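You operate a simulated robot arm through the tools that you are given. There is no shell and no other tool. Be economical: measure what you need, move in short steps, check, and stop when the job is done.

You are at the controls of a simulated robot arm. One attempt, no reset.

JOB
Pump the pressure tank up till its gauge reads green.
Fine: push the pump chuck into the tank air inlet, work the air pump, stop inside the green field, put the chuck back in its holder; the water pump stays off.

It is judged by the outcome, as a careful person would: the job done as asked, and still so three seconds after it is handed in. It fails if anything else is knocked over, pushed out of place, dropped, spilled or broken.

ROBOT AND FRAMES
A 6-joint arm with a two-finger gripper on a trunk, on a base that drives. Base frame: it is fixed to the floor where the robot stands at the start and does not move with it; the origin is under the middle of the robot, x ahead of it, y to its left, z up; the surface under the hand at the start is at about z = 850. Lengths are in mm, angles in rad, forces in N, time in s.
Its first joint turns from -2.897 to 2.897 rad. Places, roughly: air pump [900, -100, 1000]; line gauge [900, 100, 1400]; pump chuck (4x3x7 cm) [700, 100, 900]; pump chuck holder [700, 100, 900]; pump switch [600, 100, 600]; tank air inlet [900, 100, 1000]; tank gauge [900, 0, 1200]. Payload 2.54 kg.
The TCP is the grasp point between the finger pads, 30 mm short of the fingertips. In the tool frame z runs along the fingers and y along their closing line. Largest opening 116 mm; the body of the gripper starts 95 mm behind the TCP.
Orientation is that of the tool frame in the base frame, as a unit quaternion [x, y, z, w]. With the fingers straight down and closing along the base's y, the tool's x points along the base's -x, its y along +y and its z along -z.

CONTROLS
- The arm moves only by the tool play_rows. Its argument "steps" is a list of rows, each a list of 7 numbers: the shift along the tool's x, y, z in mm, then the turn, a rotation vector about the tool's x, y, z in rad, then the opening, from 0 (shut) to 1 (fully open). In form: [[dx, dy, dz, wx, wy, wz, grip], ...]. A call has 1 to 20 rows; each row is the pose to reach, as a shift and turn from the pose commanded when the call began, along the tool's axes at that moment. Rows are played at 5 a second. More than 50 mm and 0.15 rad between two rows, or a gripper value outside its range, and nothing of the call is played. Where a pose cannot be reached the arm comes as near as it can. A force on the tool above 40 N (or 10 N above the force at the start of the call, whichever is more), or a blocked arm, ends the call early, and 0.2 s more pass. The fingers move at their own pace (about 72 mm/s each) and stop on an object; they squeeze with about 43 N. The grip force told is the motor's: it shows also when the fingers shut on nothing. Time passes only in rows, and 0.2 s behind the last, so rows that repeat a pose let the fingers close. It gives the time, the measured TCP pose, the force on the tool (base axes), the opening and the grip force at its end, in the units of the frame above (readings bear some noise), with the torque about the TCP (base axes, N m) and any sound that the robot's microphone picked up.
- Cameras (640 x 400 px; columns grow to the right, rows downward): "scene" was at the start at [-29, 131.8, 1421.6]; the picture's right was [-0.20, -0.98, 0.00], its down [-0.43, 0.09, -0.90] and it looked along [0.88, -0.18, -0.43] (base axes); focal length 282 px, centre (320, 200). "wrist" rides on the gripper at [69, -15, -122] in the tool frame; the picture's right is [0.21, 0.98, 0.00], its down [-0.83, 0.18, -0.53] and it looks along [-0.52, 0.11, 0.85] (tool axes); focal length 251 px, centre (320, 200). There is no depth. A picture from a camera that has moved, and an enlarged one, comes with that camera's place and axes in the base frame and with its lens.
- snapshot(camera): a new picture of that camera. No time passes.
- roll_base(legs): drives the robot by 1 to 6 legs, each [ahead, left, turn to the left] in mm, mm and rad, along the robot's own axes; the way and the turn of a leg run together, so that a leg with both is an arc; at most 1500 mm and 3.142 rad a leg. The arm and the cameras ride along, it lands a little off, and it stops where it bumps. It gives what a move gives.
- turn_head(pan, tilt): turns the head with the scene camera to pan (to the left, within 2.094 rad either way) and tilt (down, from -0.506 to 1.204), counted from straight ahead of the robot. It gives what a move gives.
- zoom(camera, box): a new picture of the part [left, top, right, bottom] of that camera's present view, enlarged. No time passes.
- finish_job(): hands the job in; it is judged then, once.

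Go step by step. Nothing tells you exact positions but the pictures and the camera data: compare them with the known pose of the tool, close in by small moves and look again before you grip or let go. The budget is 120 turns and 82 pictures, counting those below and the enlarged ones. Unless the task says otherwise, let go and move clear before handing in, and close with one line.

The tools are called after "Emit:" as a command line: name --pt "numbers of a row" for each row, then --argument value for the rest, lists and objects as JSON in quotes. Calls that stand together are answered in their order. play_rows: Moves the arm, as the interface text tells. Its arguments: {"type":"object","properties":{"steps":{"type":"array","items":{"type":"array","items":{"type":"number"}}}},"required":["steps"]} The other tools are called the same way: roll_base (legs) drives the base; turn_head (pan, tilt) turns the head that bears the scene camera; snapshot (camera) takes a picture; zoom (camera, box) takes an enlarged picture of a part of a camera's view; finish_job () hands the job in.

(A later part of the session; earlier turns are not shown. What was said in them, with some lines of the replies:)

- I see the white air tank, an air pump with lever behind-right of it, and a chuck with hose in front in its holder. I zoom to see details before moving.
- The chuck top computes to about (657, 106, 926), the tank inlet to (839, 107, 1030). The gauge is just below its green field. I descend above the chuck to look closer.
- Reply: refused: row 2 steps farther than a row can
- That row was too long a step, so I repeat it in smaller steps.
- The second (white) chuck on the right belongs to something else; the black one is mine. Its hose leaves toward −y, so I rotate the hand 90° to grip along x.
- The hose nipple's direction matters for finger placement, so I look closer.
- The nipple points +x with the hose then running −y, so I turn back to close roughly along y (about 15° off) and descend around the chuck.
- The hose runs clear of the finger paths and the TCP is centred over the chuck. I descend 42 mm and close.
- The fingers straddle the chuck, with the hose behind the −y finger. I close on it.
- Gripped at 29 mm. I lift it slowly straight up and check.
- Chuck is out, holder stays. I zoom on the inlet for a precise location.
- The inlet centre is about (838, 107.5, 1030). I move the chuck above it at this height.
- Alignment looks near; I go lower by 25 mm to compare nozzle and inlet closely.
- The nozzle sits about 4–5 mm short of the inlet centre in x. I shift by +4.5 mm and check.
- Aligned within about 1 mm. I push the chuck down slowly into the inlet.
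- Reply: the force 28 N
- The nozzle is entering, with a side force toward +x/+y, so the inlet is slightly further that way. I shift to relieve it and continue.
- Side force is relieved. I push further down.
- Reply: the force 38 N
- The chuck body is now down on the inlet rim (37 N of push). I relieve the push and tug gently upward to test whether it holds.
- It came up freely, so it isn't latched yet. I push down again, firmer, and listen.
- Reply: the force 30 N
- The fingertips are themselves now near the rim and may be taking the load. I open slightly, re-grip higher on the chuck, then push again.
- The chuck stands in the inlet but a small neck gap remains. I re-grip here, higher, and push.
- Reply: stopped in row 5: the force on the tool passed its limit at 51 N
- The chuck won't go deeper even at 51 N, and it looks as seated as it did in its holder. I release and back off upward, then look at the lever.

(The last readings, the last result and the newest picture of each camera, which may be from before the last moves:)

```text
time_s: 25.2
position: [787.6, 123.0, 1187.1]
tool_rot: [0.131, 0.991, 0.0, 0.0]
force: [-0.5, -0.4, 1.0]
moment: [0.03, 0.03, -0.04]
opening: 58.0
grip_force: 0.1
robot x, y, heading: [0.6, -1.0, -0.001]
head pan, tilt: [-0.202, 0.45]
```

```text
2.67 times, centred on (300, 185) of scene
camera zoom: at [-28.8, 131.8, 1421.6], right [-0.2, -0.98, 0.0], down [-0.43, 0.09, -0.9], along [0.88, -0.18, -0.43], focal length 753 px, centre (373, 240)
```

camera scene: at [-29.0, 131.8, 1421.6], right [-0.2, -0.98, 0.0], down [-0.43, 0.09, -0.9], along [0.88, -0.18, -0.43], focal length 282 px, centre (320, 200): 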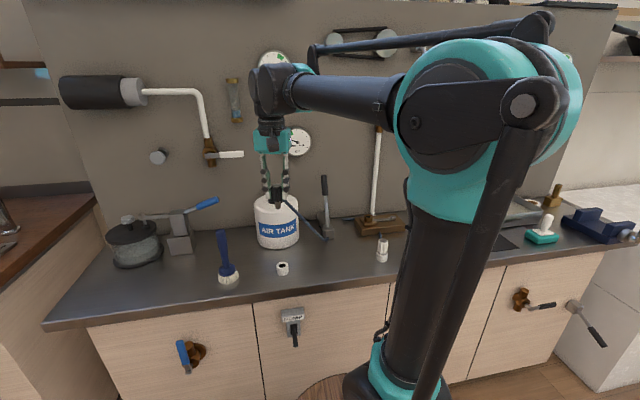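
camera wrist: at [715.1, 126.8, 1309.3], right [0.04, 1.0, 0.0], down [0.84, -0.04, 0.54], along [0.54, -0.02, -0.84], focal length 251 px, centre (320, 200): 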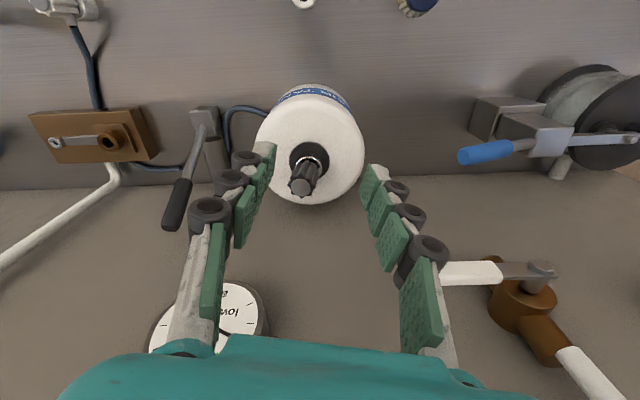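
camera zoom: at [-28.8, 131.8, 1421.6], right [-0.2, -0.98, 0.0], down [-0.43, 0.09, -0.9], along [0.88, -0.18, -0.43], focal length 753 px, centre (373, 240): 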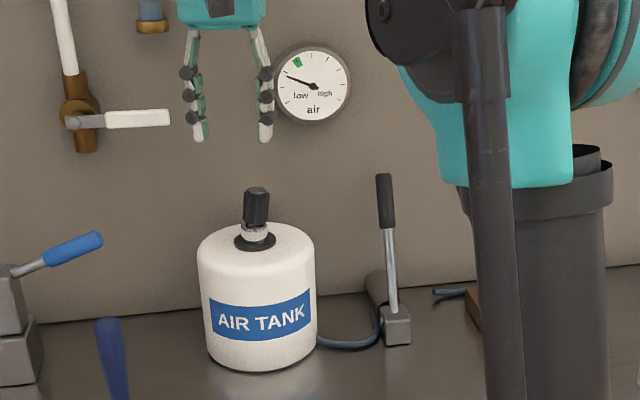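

Chuck stands in the inlet by itself. The lever leans back, its handle tip near (890, −65, 1067) above a block at (824, −75, 870). I move in front of it and will tilt the fingers forward so the hand stays off the wall gauges.

Emit:
play_rows --pt "2.4 -49 0 0 0 -0.07 0.5" --pt "4.8 -98 0 0 0 -0.14 0.5" --pt "7.2 -147 0 0 0 -0.21 0.5" --pt "9.6 -190 0 0 0 -0.26 0.5" --pt "9.6 -197 0 0 0 -0.26 0.5" --pt "9.6 -197 0 0 0 -0.26 0.5"

Emit:
play_rows --pt "0 0 0 0 -0.13 0 0.5" --pt "0 0 10 0 -0.26 0 0.5" --pt "0 0 20 0 -0.39 0 0.5" --pt "0 0 30 0 -0.52 0 0.5" --pt "0 0 40 0 -0.65 0 0.5" --pt "0 0 50 0 -0.78 0 0.5" --pt "0 0 80 0 -0.8 0 0.5" --pt "0 0 110 0 -0.8 0 0.5" --pt "0 0 110 0 -0.8 0 0.5"

Emit:
snapshot --camera "wrist"

Emit:
snapshot --camera "scene"

```text
time_s: 26.6
position: [727.9, -66.9, 1187.3]
tool_rot: [0.0, 1.0, 0.001, 0.001]
force: [0.1, -0.7, 0.2]
moment: [0.03, 0.0, 0.03]
opening: 58.4
grip_force: 0.1
robot x, y, heading: [2.5, 1.2, -0.001]
head pan, tilt: [-0.202, 0.45]
```

```text
time_s: 28.6
position: [727.4, -66.3, 1078.9]
tool_rot: [0.0, 0.92, 0.0, 0.391]
force: [0.8, 0.7, 0.3]
moment: [0.01, 0.02, -0.03]
opening: 58.3
grip_force: 0.0
robot x, y, heading: [-0.7, -0.8, -0.004]
head pan, tilt: [-0.202, 0.45]
```

```text
39 pictures are left
camera wrist: at [590.6, -80.3, 1113.6], right [-0.15, 0.98, -0.15], down [0.19, 0.18, 0.96], along [0.97, 0.11, -0.21], focal length 251 px, centre (320, 200)
```

wrist: 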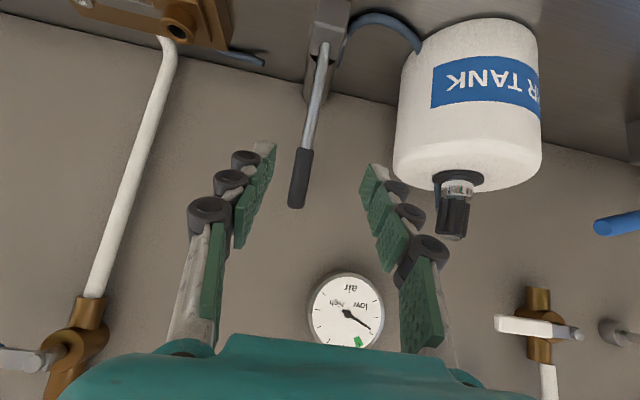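

```text
38 pictures are left
camera scene: at [-28.9, 131.7, 1421.6], right [-0.2, -0.98, 0.0], down [-0.43, 0.09, -0.9], along [0.88, -0.18, -0.43], focal length 282 px, centre (320, 200)
```

scene: 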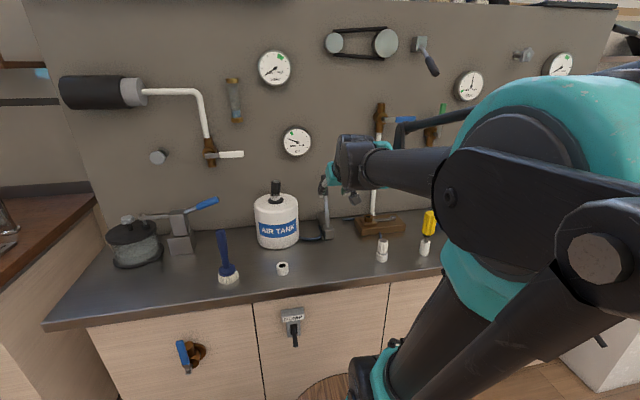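

Handle tip at about (882, −72, 1061). I approach it with the handle between the fingers, stopping short to check.

Emit:
play_rows --pt "-36 -3 10 0 0 0 0.5" --pt "-72.4 -5.7 30 0 0 0 0.5" --pt "-72.4 -5.7 60 0 0 0 0.5" --pt "-72.4 -5.7 90 0 0 0 0.5" --pt "-72.4 -5.7 100 0 0 0 0.5" --pt "-72.4 -5.7 100 0 0 0 0.5"

Emit:
snapshot --camera "wrist"

Emit:
zoom --camera "scene" --box '[260, 110, 380, 250]'

```text
time_s: 30.0
position: [850.1, -71.6, 1059.5]
tool_rot: [0.0, 0.921, 0.0, 0.391]
force: [0.2, 0.0, -0.1]
moment: [0.01, 0.0, -0.02]
opening: 58.4
grip_force: 0.0
robot x, y, heading: [4.6, 2.5, -0.0]
head pan, tilt: [-0.202, 0.45]
```

```text
37 pictures are left
camera wrist: at [713.2, -85.4, 1095.0], right [-0.15, 0.98, -0.15], down [0.19, 0.18, 0.96], along [0.97, 0.11, -0.21], focal length 251 px, centre (320, 200)
```

wrist: 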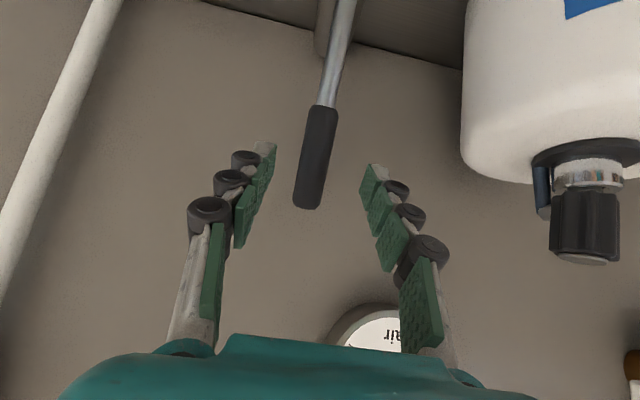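

```text
2.86 times, centred on (320, 180) of scene
camera zoom: at [-28.9, 131.7, 1421.6], right [-0.2, -0.98, 0.0], down [-0.43, 0.09, -0.9], along [0.88, -0.18, -0.43], focal length 806 px, centre (320, 257)
```

zoom: 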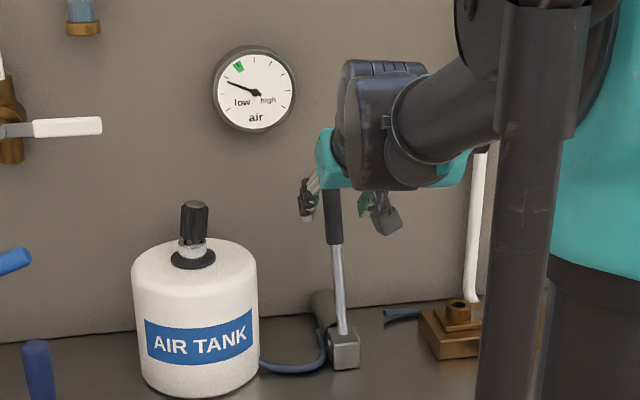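

Handle is between the fingers' path. I advance 38 mm and close.

Emit:
play_rows --pt "0 -1 12 0 0 0 0.5" --pt "0 -2 25 0 0 0 0.5" --pt "0 -2 38 0 0 0 0.5" --pt "0 -2 38 0 0 0 0.3" --pt "0 -2 38 0 0 0 0.1" --pt "0 -2 38 0 0 0 0.0" --pt "0 -2 38 0 0 0 0.0"

Emit:
snapshot --camera "wrist"

```text
time_s: 31.6
position: [877.6, -74.3, 1032.8]
tool_rot: [0.0, 0.921, 0.0, 0.39]
force: [1.6, -3.1, -1.4]
moment: [0.03, -0.26, -0.07]
opening: 24.6
grip_force: 45.3
robot x, y, heading: [-1.1, 0.1, 0.004]
head pan, tilt: [-0.202, 0.45]
```

```text
35 pictures are left
camera wrist: at [740.6, -88.4, 1068.3], right [-0.15, 0.98, -0.15], down [0.19, 0.18, 0.96], along [0.97, 0.11, -0.21], focal length 251 px, centre (320, 200)
```

wrist: 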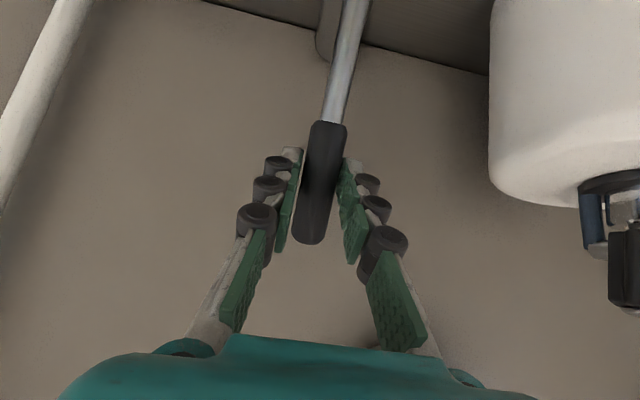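

Handle gripped (24.6 mm). I try a small pull toward the front along the lever's arc.

Emit:
play_rows --pt "6.5 0 -12 0 0 0 0" --pt "13.2 0 -23.9 0 0 0 0" --pt "13.2 0 -23.9 0 0 0 0"

Emit:
zoom --camera "scene" --box '[230, 100, 350, 250]'

```text
time_s: 32.4
position: [851.1, -75.1, 1041.0]
tool_rot: [0.0, 0.92, 0.0, 0.391]
force: [11.2, -0.8, 8.8]
moment: [0.01, -1.48, -0.01]
opening: 24.5
grip_force: 44.7
robot x, y, heading: [-1.2, -4.7, -0.002]
head pan, tilt: [-0.202, 0.45]
```

```text
2.67 times, centred on (290, 175) of scene
camera zoom: at [-28.8, 131.7, 1421.6], right [-0.2, -0.98, 0.0], down [-0.43, 0.09, -0.9], along [0.88, -0.18, -0.43], focal length 753 px, centre (400, 267)
```

zoom: 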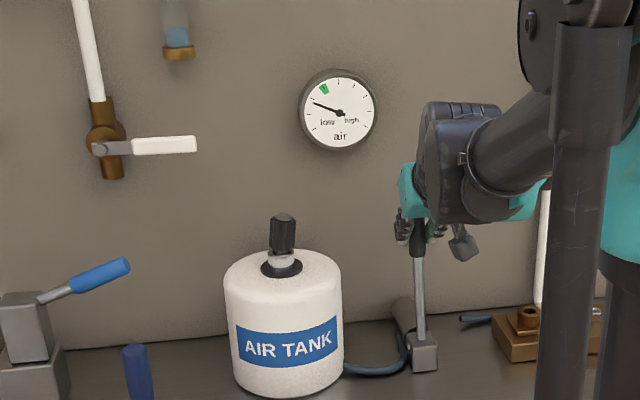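

The lever yields with about 11 N. I pull further along the arc, turning the hand with it.

Emit:
play_rows --pt "8.5 0 -11 0 -0.1 0 0" --pt "17.3 0 -21.3 0 -0.2 0 0" --pt "27.5 0 -30.5 0 -0.28 0 0" --pt "37.9 0 -39.3 0 -0.36 0 0" --pt "37.9 0 -39.3 0 -0.36 0 0"

Emit:
zoom --camera "scene" --box '[230, 100, 350, 250]'

```text
time_s: 33.6
position: [796.3, -73.2, 1039.6]
tool_rot: [0.001, 0.836, -0.001, 0.549]
force: [3.6, -6.7, -15.3]
moment: [-0.06, -0.22, -0.13]
opening: 24.8
grip_force: 44.7
robot x, y, heading: [2.4, -0.3, 0.002]
head pan, tilt: [-0.202, 0.45]
```

```text
2.67 times, centred on (290, 175) of scene
camera zoom: at [-28.1, 131.4, 1421.6], right [-0.2, -0.98, 0.0], down [-0.43, 0.09, -0.9], along [0.88, -0.18, -0.44], focal length 753 px, centre (400, 267)
```

zoom: 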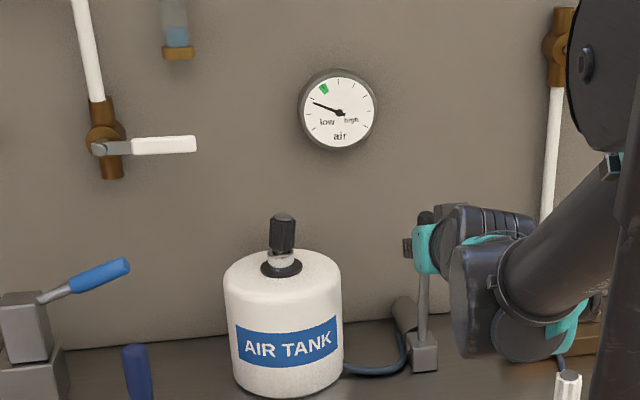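

Emit:
play_rows --pt "6.6 0 -2.6 0 0 0 0" --pt "14.2 0 -11.3 0 -0.06 0 0" --pt "22.1 0 -19.4 0 -0.12 0 0" --pt "33 0 -29 0 -0.2 0 0" --pt "43.4 0 -37.4 0 -0.28 0 0" --pt "43.4 0 -37.4 0 -0.28 0 0"

Emit:
zoom --camera "scene" --box '[230, 100, 350, 250]'

```text
time_s: 34.7
position: [755.1, -73.9, 1022.0]
tool_rot: [0.001, 0.772, -0.001, 0.636]
force: [0.7, -2.2, 7.9]
moment: [-0.05, -0.61, -0.02]
opening: 24.8
grip_force: 44.7
robot x, y, heading: [0.4, -2.4, 0.003]
head pan, tilt: [-0.202, 0.45]
stopped in row 5: the force on the tool passed its limit at 41 N (the readings are from after the stop); the commanded pose is now the measured one
```

```text
2.67 times, centred on (290, 175) of scene
camera zoom: at [-29.3, 131.6, 1421.6], right [-0.2, -0.98, 0.0], down [-0.43, 0.09, -0.9], along [0.88, -0.18, -0.43], focal length 753 px, centre (400, 267)
```

zoom: 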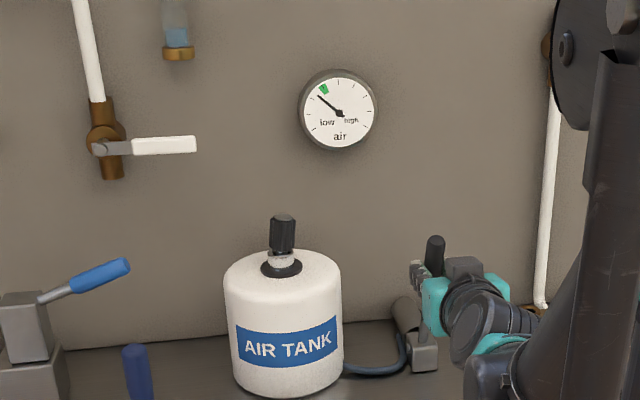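

The needle moved up: the pump works. I zoom on the gauge.

Emit:
zoom --camera "scene" --box '[280, 124, 314, 158]'

```text
11.76 times, centred on (297, 141) of scene
camera zoom: at [-29.3, 131.6, 1421.6], right [-0.2, -0.98, 0.0], down [-0.43, 0.09, -0.9], along [0.88, -0.18, -0.43], focal length 3321 px, centre (591, 894)
```

zoom: 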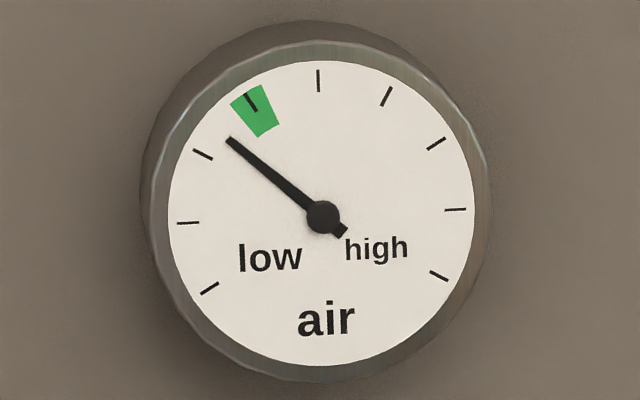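

Needle is at ~39°, up from ~22°; green spans ~50–65°, so one more like stroke should land in it. I return the lever along its arc.

Emit:
play_rows --pt "-12.1 0 18 0 0.1 0 0" --pt "-21.8 0 37.5 0 0.2 0 0" --pt "-29.5 0 60.5 0 0.31 0 0" --pt "-33.9 0 85.1 0 0.42 0 0" --pt "-34.8 0 106.4 0 0.52 0 0" --pt "-33.9 0 119.8 0 0.575 0 0" --pt "-33.9 0 119.8 0 0.575 0 0"

Emit:
zoom --camera "scene" --box '[230, 100, 350, 250]'

```text
time_s: 36.3
position: [878.9, -74.2, 1032.7]
tool_rot: [0.0, 0.921, 0.0, 0.388]
force: [-18.8, -2.6, -26.5]
moment: [-0.01, 0.53, -0.07]
opening: 24.5
grip_force: 45.2
robot x, y, heading: [-0.7, -1.2, -0.003]
head pan, tilt: [-0.202, 0.45]
```

```text
2.67 times, centred on (290, 175) of scene
camera zoom: at [-28.8, 131.5, 1421.6], right [-0.2, -0.98, 0.0], down [-0.43, 0.09, -0.9], along [0.88, -0.18, -0.44], focal length 753 px, centre (400, 267)
```

zoom: 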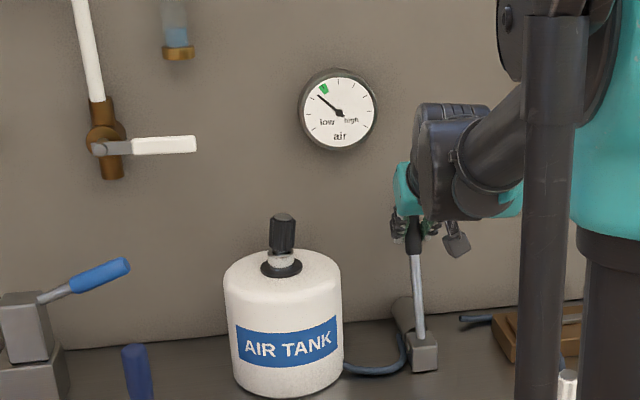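

The lever is back at its rest stop and the needle held. I make the second stroke, pausing before the end to read the gauge.

Emit:
play_rows --pt "6.6 0 -11.7 0 -0.055 0 0" --pt "18.9 0 -29 0 -0.155 0 0" --pt "36 0 -47.3 0 -0.265 0 0" --pt "55 0 -62.3 0 -0.375 0 0" --pt "73.7 0 -73.4 0 -0.475 0 0" --pt "73.7 0 -73.4 0 -0.475 0 0"

Emit:
zoom --camera "scene" --box '[280, 124, 314, 158]'

```text
time_s: 37.7
position: [773.4, -73.6, 1030.5]
tool_rot: [0.001, 0.803, -0.001, 0.596]
force: [-4.3, 0.6, 16.1]
moment: [0.02, -0.24, -0.05]
opening: 24.6
grip_force: 44.8
robot x, y, heading: [0.7, 0.3, 0.005]
head pan, tilt: [-0.202, 0.45]
```

```text
11.76 times, centred on (297, 141) of scene
camera zoom: at [-29.9, 131.7, 1421.6], right [-0.2, -0.98, 0.0], down [-0.43, 0.09, -0.9], along [0.88, -0.18, -0.43], focal length 3321 px, centre (591, 894)
```

zoom: 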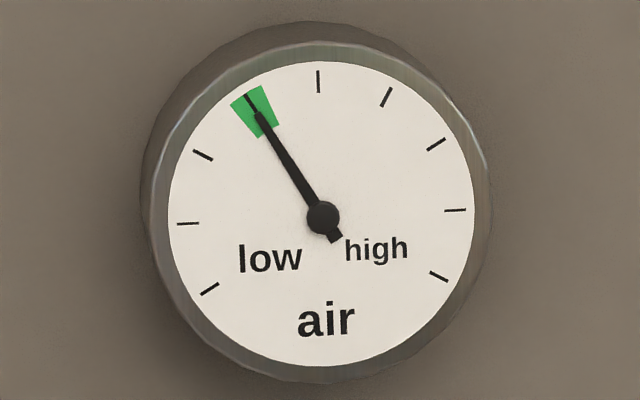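

The needle is in the middle of green. No more strokes; I return the lever to rest, then let go.

Emit:
play_rows --pt "-11.6 0 18.4 0 0.1 0 0" --pt "-21.6 0 40.5 0 0.21 0 0" --pt "-28.5 0 64.5 0 0.32 0 0" --pt "-31.5 0 85.5 0 0.42 0 0" --pt "-31.9 0 96.9 0 0.475 0 0" --pt "-31.9 0 96.9 0 0.475 0 0"

Emit:
play_rows --pt "0 0 0 0 0 0 0.2" --pt "0 0 0 0 0 0 0.4" --pt "0 0 0 0 0 0 0.5" --pt "0 0 -30 0 0 0 0.5" --pt "0 0 -75 0 0 0 0.5" --pt "0 0 -120 0 0 0 0.5" --pt "0 0 -160 0 0 0 0.5" --pt "0 0 -160 0 0 0 0.5"

Emit:
zoom --camera "scene" --box '[230, 100, 350, 250]'

```text
time_s: 39.1
position: [878.6, -73.8, 1029.9]
tool_rot: [0.0, 0.922, 0.0, 0.388]
force: [-14.3, -1.3, -37.8]
moment: [0.02, 0.39, -0.08]
opening: 24.0
grip_force: 45.4
robot x, y, heading: [2.4, 0.7, 0.001]
head pan, tilt: [-0.202, 0.45]
```

```text
time_s: 40.9
position: [763.3, -74.0, 1143.2]
tool_rot: [0.0, 0.921, 0.0, 0.39]
force: [0.3, 0.3, -0.2]
moment: [0.0, 0.0, 0.01]
opening: 58.0
grip_force: 0.0
robot x, y, heading: [1.7, -4.7, 0.001]
head pan, tilt: [-0.202, 0.45]
```

```text
2.67 times, centred on (290, 175) of scene
camera zoom: at [-29.0, 131.7, 1421.6], right [-0.2, -0.98, 0.0], down [-0.43, 0.09, -0.9], along [0.88, -0.18, -0.43], focal length 753 px, centre (400, 267)
```

zoom: 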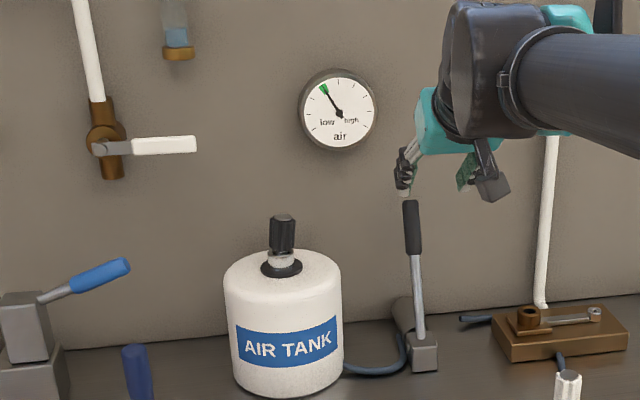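

Gauge stays green, lever back at rest. I bring the hand vertical again and return above the chuck.

Emit:
play_rows --pt "-1 1 -15 0 0.13 0 0.5" --pt "-2 2 -30 0 0.26 0 0.5" --pt "-4 4 -45 0 0.39 0 0.5" --pt "-6 6 -55.8 0 0.52 0 0.5" --pt "-7.3 7 -55.8 0 0.65 0 0.5" --pt "-7.3 7 -55.8 0 0.78 0 0.5" --pt "-7.3 7 -55.8 0 0.8 0 0.5" --pt "-7.3 7 -55.8 0 0.8 0 0.5"

Emit:
play_rows --pt "0 40 0 0 0 0.07 0.5" --pt "0 80 0 0 0 0.14 0.5" --pt "0 120 0 0 0 0.21 0.5" --pt "-30 155 0 0 0 0.26 0.5" --pt "-70 174 0 0 0 0.26 0.5" --pt "-100 174 0 0 0 0.26 0.5" --pt "-118 174 0 0 0 0.26 0.5" --pt "-118 174 0 0 0 0.26 0.5"

Emit:
snapshot --camera "wrist"

Emit:
zoom --camera "scene" --box '[250, 130, 320, 210]'

```text
time_s: 42.7
position: [727.4, -66.2, 1186.6]
tool_rot: [-0.001, 1.0, 0.0, 0.0]
force: [0.3, 0.6, 0.4]
moment: [-0.01, 0.01, 0.02]
opening: 57.7
grip_force: 0.0
robot x, y, heading: [0.6, -2.2, -0.001]
head pan, tilt: [-0.202, 0.45]
```

```text
time_s: 44.5
position: [845.5, 107.1, 1189.6]
tool_rot: [0.13, 0.992, -0.001, 0.001]
force: [-0.3, -0.9, 0.8]
moment: [0.01, -0.02, 0.0]
opening: 58.2
grip_force: 0.1
robot x, y, heading: [-3.3, -2.5, 0.0]
head pan, tilt: [-0.202, 0.45]
```

```text
27 pictures are left
camera wrist: at [774.0, 111.7, 1310.9], right [0.04, 1.0, 0.0], down [0.84, -0.04, 0.53], along [0.53, -0.02, -0.84], focal length 251 px, centre (320, 200)
```

wrist: 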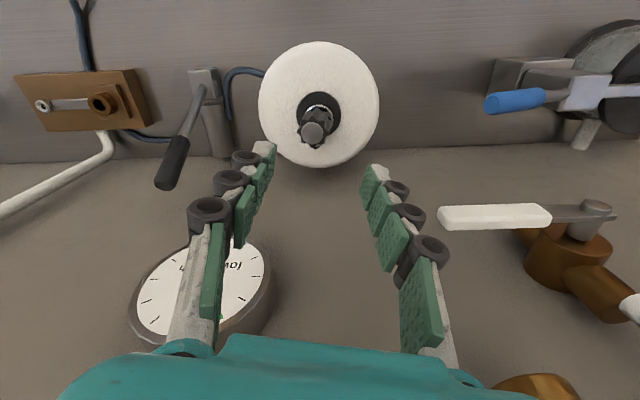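

```text
5.00 times, centred on (285, 170) of scene
camera zoom: at [-29.1, 131.7, 1421.6], right [-0.2, -0.98, 0.0], down [-0.43, 0.09, -0.9], along [0.88, -0.18, -0.43], focal length 1411 px, centre (495, 350)
```

zoom: 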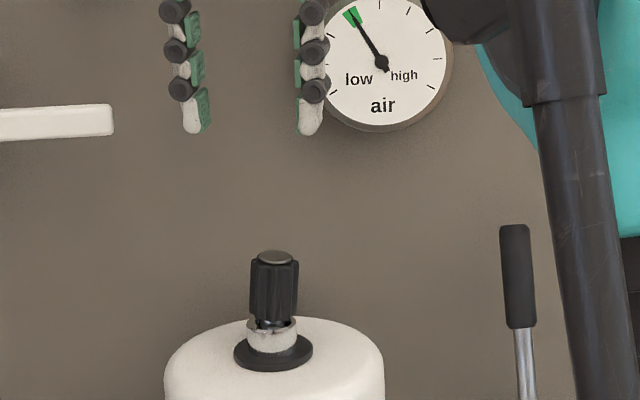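

The chuck leans a few mm toward −y under the hose. I descend around it with a small offset.

Emit:
play_rows --pt "-0.8 -2.9 35 0 0 0 0.5" --pt "-0.8 -2.9 70 0 0 0 0.5" --pt "-0.8 -2.9 95 0 0 0 0.5" --pt "-0.8 -2.9 112 0 0 0 0.5" --pt "-0.8 -2.9 121 0 0 0 0.5" --pt "-0.8 -2.9 121 0 0 0 0.5"

Emit:
zoom --camera "wrist" --box '[240, 90, 400, 240]'

Emit:
zoom --camera "scene" --box '[250, 130, 320, 210]'

```text
time_s: 45.9
position: [844.9, 104.4, 1067.2]
tool_rot: [0.129, 0.992, 0.0, 0.002]
force: [-0.7, -0.3, -0.9]
moment: [0.01, -0.05, -0.01]
opening: 57.7
grip_force: 0.2
robot x, y, heading: [1.4, 2.3, -0.005]
head pan, tilt: [-0.202, 0.45]
```

```text
2.67 times, centred on (320, 165) of wrist
camera zoom: at [774.1, 108.8, 1188.4], right [0.04, 1.0, 0.0], down [0.84, -0.04, 0.53], along [0.53, -0.02, -0.84], focal length 670 px, centre (320, 293)
```

zoom: 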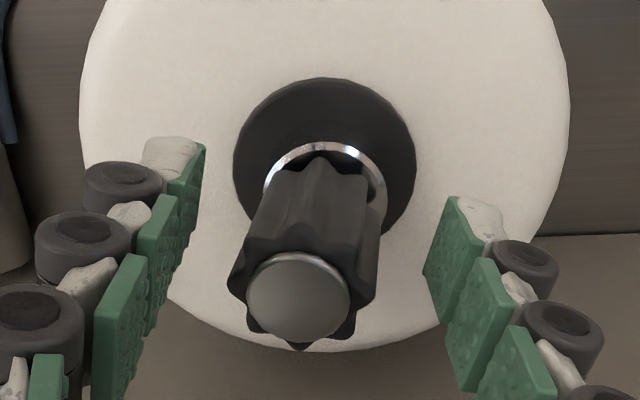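

```text
5.00 times, centred on (285, 170) of scene
camera zoom: at [-29.0, 131.7, 1421.6], right [-0.2, -0.98, 0.0], down [-0.43, 0.09, -0.9], along [0.88, -0.18, -0.43], focal length 1411 px, centre (495, 350)
```

zoom: 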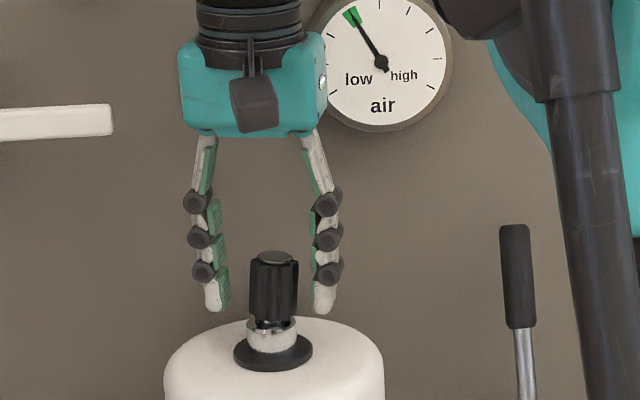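

Close and lift straight out slowly.

Emit:
play_rows --pt "0 0 0 0 0 0 0.3" --pt "0 0 0 0 0 0 0.1" --pt "0 0 0 0 0 0 0" --pt "0 0 0 0 0 0 0" --pt "0 2 0 0 0 0 0" --pt "0 2 0 0 0 0 0"

Emit:
zoom --camera "scene" --box '[250, 130, 320, 210]'

```text
time_s: 47.3
position: [847.4, 106.6, 1068.0]
tool_rot: [0.13, 0.991, 0.001, 0.002]
force: [-0.7, 0.1, 0.3]
moment: [0.04, 0.06, 0.0]
opening: 28.9
grip_force: 43.0
robot x, y, heading: [0.1, -1.3, -0.003]
head pan, tilt: [-0.202, 0.45]
```

```text
5.00 times, centred on (285, 170) of scene
camera zoom: at [-29.0, 131.7, 1421.6], right [-0.2, -0.98, 0.0], down [-0.43, 0.09, -0.9], along [0.88, -0.18, -0.43], focal length 1411 px, centre (495, 350)
```

zoom: 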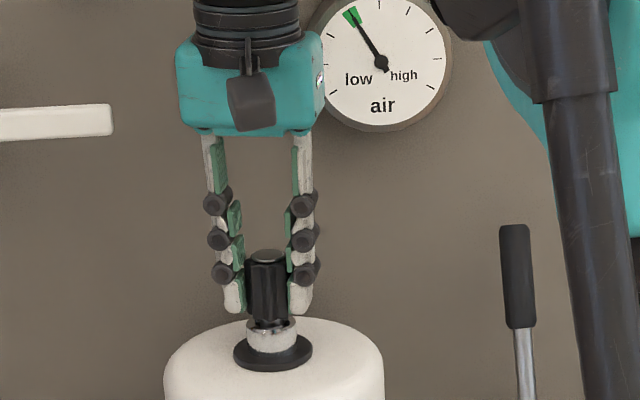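

Gripped straight, no side load. I lift out.

Emit:
play_rows --pt "0 0 -6 0 0 0 0" --pt "0 0 -14 0 0 0 0" --pt "0 0 -24 0 0 0 0" --pt "0 0 -40 0 0 0 0" --pt "0 0 -60 0 0 0 0" --pt "0 0 -72 0 0 0 0" --pt "0 0 -72 0 0 0 0"

Emit:
zoom --camera "scene" --box '[230, 100, 350, 250]'

Emit:
zoom --camera "wrist" --box '[240, 90, 400, 240]'

```text
time_s: 48.9
position: [845.4, 106.7, 1138.4]
tool_rot: [0.129, 0.992, 0.0, 0.001]
force: [0.6, 0.6, 0.0]
moment: [0.0, 0.0, 0.0]
opening: 28.8
grip_force: 43.0
robot x, y, heading: [-0.2, 3.3, -0.005]
head pan, tilt: [-0.202, 0.45]
```

```text
2.67 times, centred on (290, 175) of scene
camera zoom: at [-29.0, 131.7, 1421.6], right [-0.2, -0.98, 0.0], down [-0.43, 0.09, -0.9], along [0.88, -0.18, -0.43], focal length 753 px, centre (400, 267)
```

zoom: 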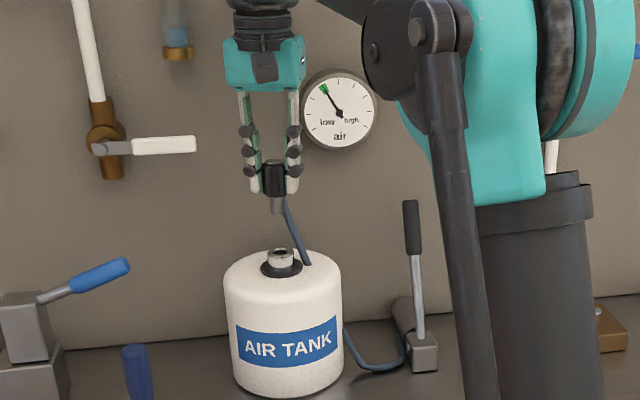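

```text
2.67 times, centred on (320, 165) of wrist
camera zoom: at [773.8, 110.6, 1260.2], right [0.04, 1.0, 0.0], down [0.84, -0.04, 0.53], along [0.53, -0.02, -0.84], focal length 670 px, centre (320, 293)
```

zoom: 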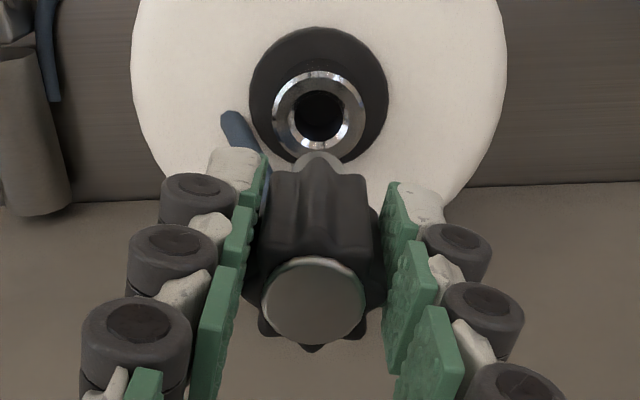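

Chuck out, gauge still green. I carry it back over the holder.

Emit:
play_rows --pt "35 -9.3 0 0 0 0 0" --pt "70 -18.6 0 0 0 0 0" --pt "105 -28 0 0 0 0 0" --pt "140 -37.3 0 0 0 0 0" --pt "170 -45.3 0 0 0 0 0" --pt "184 -49 0 0 0 0 0" --pt "184 -49 40 0 0 0 0" --pt "184 -49 85 0 0 0 0" --pt "184 -49 125 0 0 0 0" --pt "184 -49 160 0 0 0 0" --pt "184 -49 172 0 0 0 0" --pt "184 -49 172 0 0 0 0"

Emit:
zoom --camera "wrist" --box '[240, 80, 400, 230]'

Emit:
zoom --camera "scene" --box '[250, 210, 320, 290]'

```text
time_s: 51.5
position: [657.7, 105.5, 965.9]
tool_rot: [0.13, 0.992, 0.0, 0.001]
force: [0.5, 0.8, -1.3]
moment: [0.01, -0.02, -0.01]
opening: 28.5
grip_force: 43.3
robot x, y, heading: [1.7, 0.8, -0.0]
head pan, tilt: [-0.202, 0.45]
```

```text
2.67 times, centred on (320, 155) of wrist
camera zoom: at [585.3, 110.6, 1087.8], right [0.04, 1.0, 0.0], down [0.84, -0.04, 0.53], along [0.53, -0.02, -0.84], focal length 670 px, centre (320, 320)
```

zoom: 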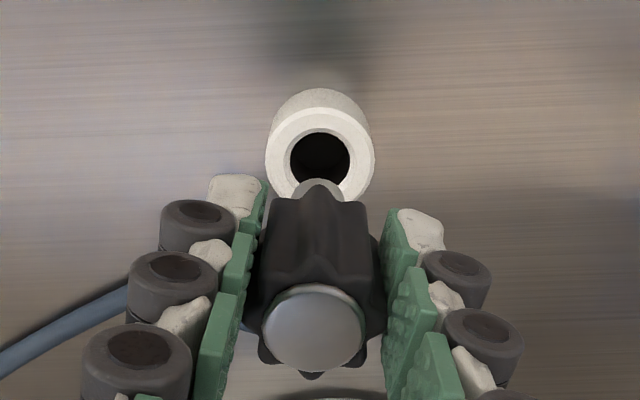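

```text
5.00 times, centred on (285, 250) of scene
camera zoom: at [-29.0, 131.7, 1421.6], right [-0.2, -0.98, 0.0], down [-0.43, 0.09, -0.9], along [0.88, -0.18, -0.43], focal length 1411 px, centre (495, -50)
```

zoom: 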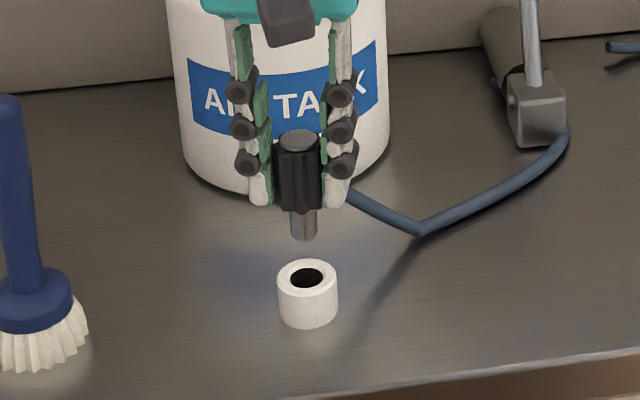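

Nearly aligned; I correct by about −2 mm in x and +0.8 in y, go lower, and look again.

Emit:
play_rows --pt "2.3 0.2 6 0 0 0 0" --pt "2.3 0.2 14 0 0 0 0" --pt "2.3 0.2 14 0 0 0 0"

Emit:
zoom --camera "wrist" --box '[290, 110, 350, 160]'

Emit:
zoom --camera "scene" --box '[260, 230, 310, 280]'

```text
time_s: 52.3
position: [655.1, 106.1, 953.0]
tool_rot: [0.129, 0.992, 0.0, 0.001]
force: [-0.2, -0.5, -1.0]
moment: [-0.01, -0.01, 0.01]
opening: 28.7
grip_force: 42.6
robot x, y, heading: [0.6, -0.0, -0.001]
head pan, tilt: [-0.202, 0.45]
```

```text
8.00 times, centred on (320, 135) of wrist
camera zoom: at [583.0, 111.8, 1074.5], right [0.04, 1.0, 0.0], down [0.84, -0.04, 0.53], along [0.53, -0.02, -0.84], focal length 2012 px, centre (320, 720)
```

zoom: 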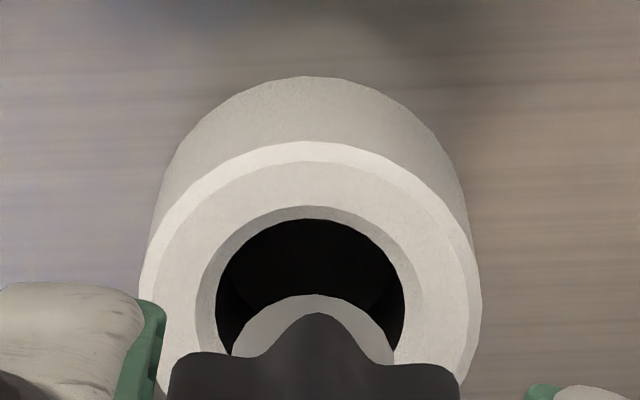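

```text
8.00 times, centred on (285, 255) of scene
camera zoom: at [-29.0, 131.7, 1421.6], right [-0.2, -0.98, 0.0], down [-0.43, 0.09, -0.9], along [0.88, -0.18, -0.43], focal length 2258 px, centre (600, -240)
```

zoom: 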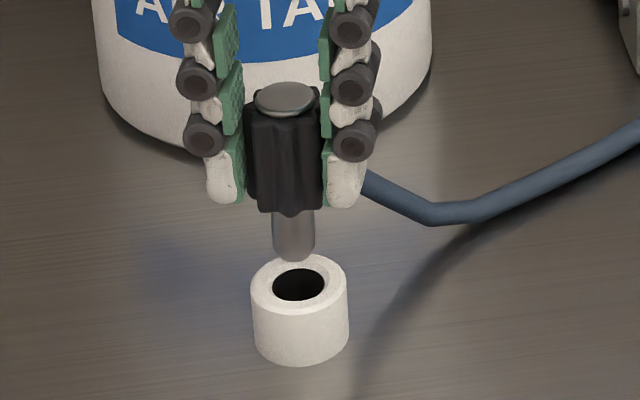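

Well aligned (within ~1 mm). I lower it into the holder slowly.

Emit:
play_rows --pt "-0.2 -0.8 8 0 0 0 0" --pt "-0.2 -0.8 15 0 0 0 0" --pt "-0.2 -0.8 20 0 0 0 0" --pt "-0.2 -0.8 25 0 0 0 0" --pt "-0.2 -0.8 25 0 0 0 0"

Emit:
zoom --camera "scene" --box '[260, 230, 310, 280]'

```text
time_s: 53.5
position: [654.2, 106.3, 928.5]
tool_rot: [0.13, 0.991, 0.0, 0.0]
force: [6.2, 2.0, 0.6]
moment: [0.14, -0.28, 0.05]
opening: 28.7
grip_force: 42.9
robot x, y, heading: [-0.8, -0.2, 0.001]
head pan, tilt: [-0.202, 0.45]
```

```text
8.00 times, centred on (285, 255) of scene
camera zoom: at [-28.8, 131.8, 1421.6], right [-0.2, -0.98, 0.0], down [-0.43, 0.09, -0.9], along [0.88, -0.18, -0.44], focal length 2258 px, centre (600, -240)
```

zoom: 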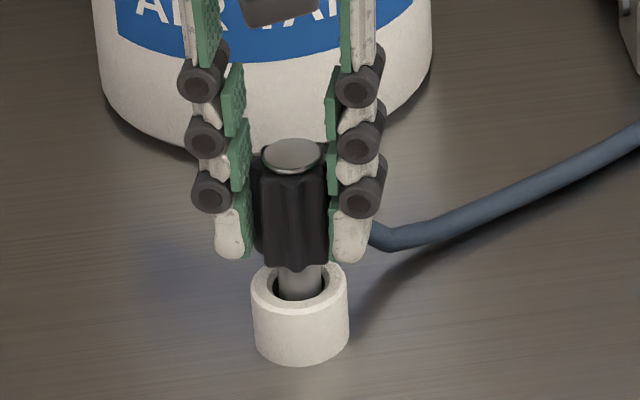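

Nozzle is in the holder bore, with a small +x side force. I ease +0.7 mm in x and finish lowering to the original height.

Emit:
play_rows --pt "-0.8 0.2 0 0 0 0 0" --pt "-0.8 0.2 4 0 0 0 0" --pt "-0.8 0.2 7 0 0 0 0" --pt "-0.8 0.2 9 0 0 0 0" --pt "-0.8 0.2 10.5 0 0 0 0" --pt "-0.8 0.2 10.5 0 0 0 0"

Emit:
zoom --camera "scene" --box '[260, 230, 310, 280]'

```text
time_s: 54.9
position: [655.3, 106.5, 917.7]
tool_rot: [0.13, 0.992, -0.001, 0.001]
force: [0.4, -0.1, -0.2]
moment: [-0.03, 0.0, 0.01]
opening: 28.6
grip_force: 43.4
robot x, y, heading: [-1.8, -0.8, 0.0]
head pan, tilt: [-0.202, 0.45]
```

```text
8.00 times, centred on (285, 255) of scene
camera zoom: at [-29.0, 131.7, 1421.6], right [-0.2, -0.98, 0.0], down [-0.43, 0.09, -0.9], along [0.88, -0.18, -0.43], focal length 2258 px, centre (600, -240)
```

zoom: 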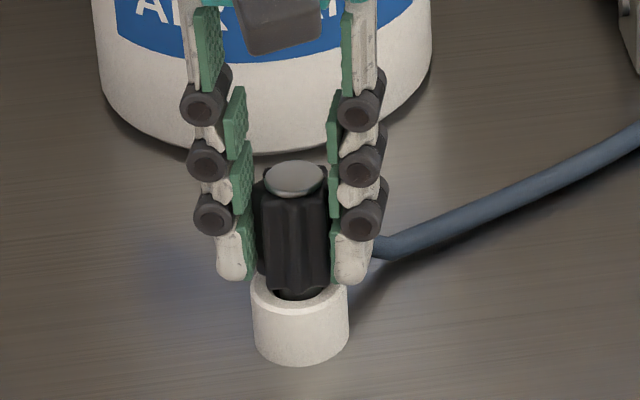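

No bottom contact yet; I lower gently until it touches.

Emit:
play_rows --pt "0 0 1 0 0 0 0" --pt "0 0 2 0 0 0 0" --pt "0 0 2 0 0 0 0"

```text
time_s: 55.7
position: [653.8, 107.4, 915.9]
tool_rot: [0.13, 0.992, 0.0, 0.001]
force: [-2.5, 1.3, 15.4]
moment: [0.03, -0.01, 0.01]
opening: 28.7
grip_force: 42.9
robot x, y, heading: [-2.0, -0.4, 0.004]
head pan, tilt: [-0.202, 0.45]
```

It is seated (15 N). I relax, open, and rise straight up.

Emit:
play_rows --pt "0 0 -1 0 0 0 0" --pt "0 0 -1 0 0 0 0.2" --pt "0 0 -1 0 0 0 0.45" --pt "0 0 -1 0 0 0 0.5" --pt "0 0 -20 0 0 0 0.5" --pt "0 0 -50 0 0 0 0.5" --pt "0 0 -95 0 0 0 0.5" --pt "0 0 -140 0 0 0 0.5" --pt "0 0 -185 0 0 0 0.5" --pt "0 0 -230 0 0 0 0.5" --pt "0 0 -260 0 0 0 0.5" --pt "0 0 -260 0 0 0 0.5"

Emit:
snapshot --camera "scene"

Emit:
zoom --camera "scene" --box '[260, 230, 310, 280]'

Emit:
zoom --camera "scene" --box '[280, 124, 314, 158]'

```text
time_s: 58.3
position: [655.2, 104.6, 1175.8]
tool_rot: [0.131, 0.991, 0.0, 0.001]
force: [0.3, -0.8, 0.6]
moment: [-0.01, 0.02, -0.01]
opening: 57.9
grip_force: 0.1
robot x, y, heading: [0.1, -0.2, 0.002]
head pan, tilt: [-0.202, 0.45]
```

```text
14 pictures are left
camera scene: at [-29.0, 131.7, 1421.6], right [-0.2, -0.98, 0.0], down [-0.43, 0.09, -0.9], along [0.88, -0.18, -0.43], focal length 282 px, centre (320, 200)
```

scene: 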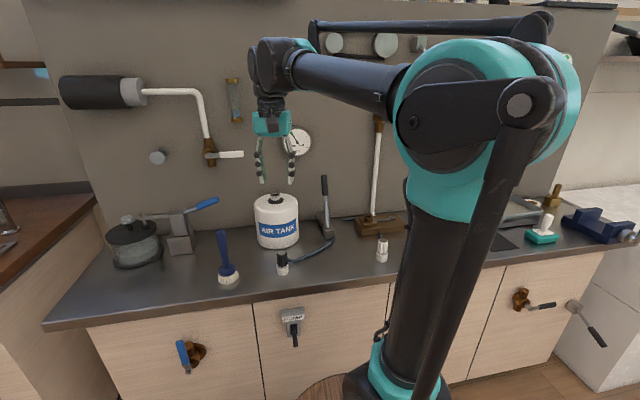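

```text
8.00 times, centred on (285, 255) of scene
camera zoom: at [-29.0, 131.7, 1421.6], right [-0.2, -0.98, 0.0], down [-0.43, 0.09, -0.9], along [0.88, -0.18, -0.43], focal length 2258 px, centre (600, -240)
```

zoom: 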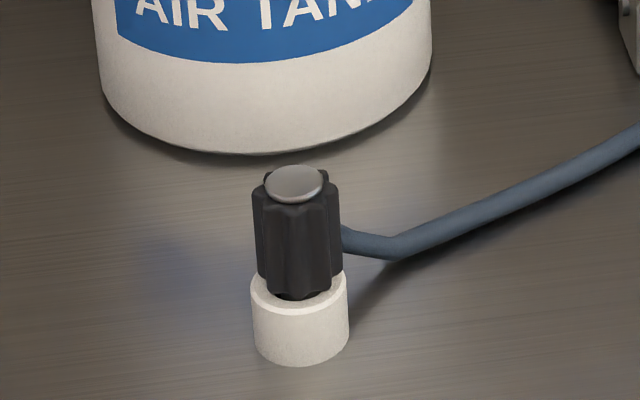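

```text
11.76 times, centred on (297, 141) of scene
camera zoom: at [-29.0, 131.7, 1421.6], right [-0.2, -0.98, 0.0], down [-0.43, 0.09, -0.9], along [0.88, -0.18, -0.43], focal length 3321 px, centre (591, 894)
```

zoom: 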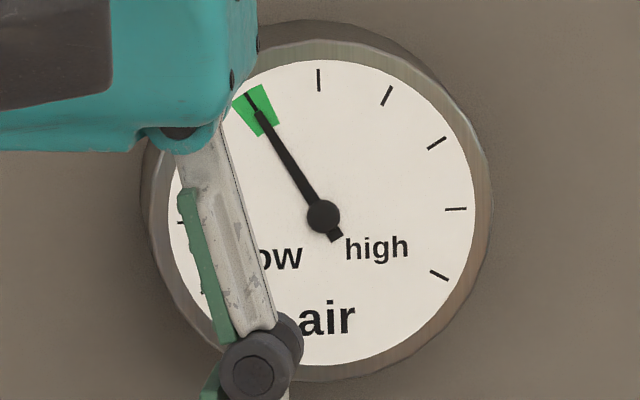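

The tank gauge reads mid-green and is steady. The chuck stands in its holder, the lever is back at rest, the pump switch is untouched and the arm is clear, so I hand in.

Emit:
finish_job

```text
The job is handed in.
```

The tank gauge reads mid-green after two pump strokes, the chuck is back in its holder, and the water pump was left off; nothing else looked moved or knocked over in the last picture.
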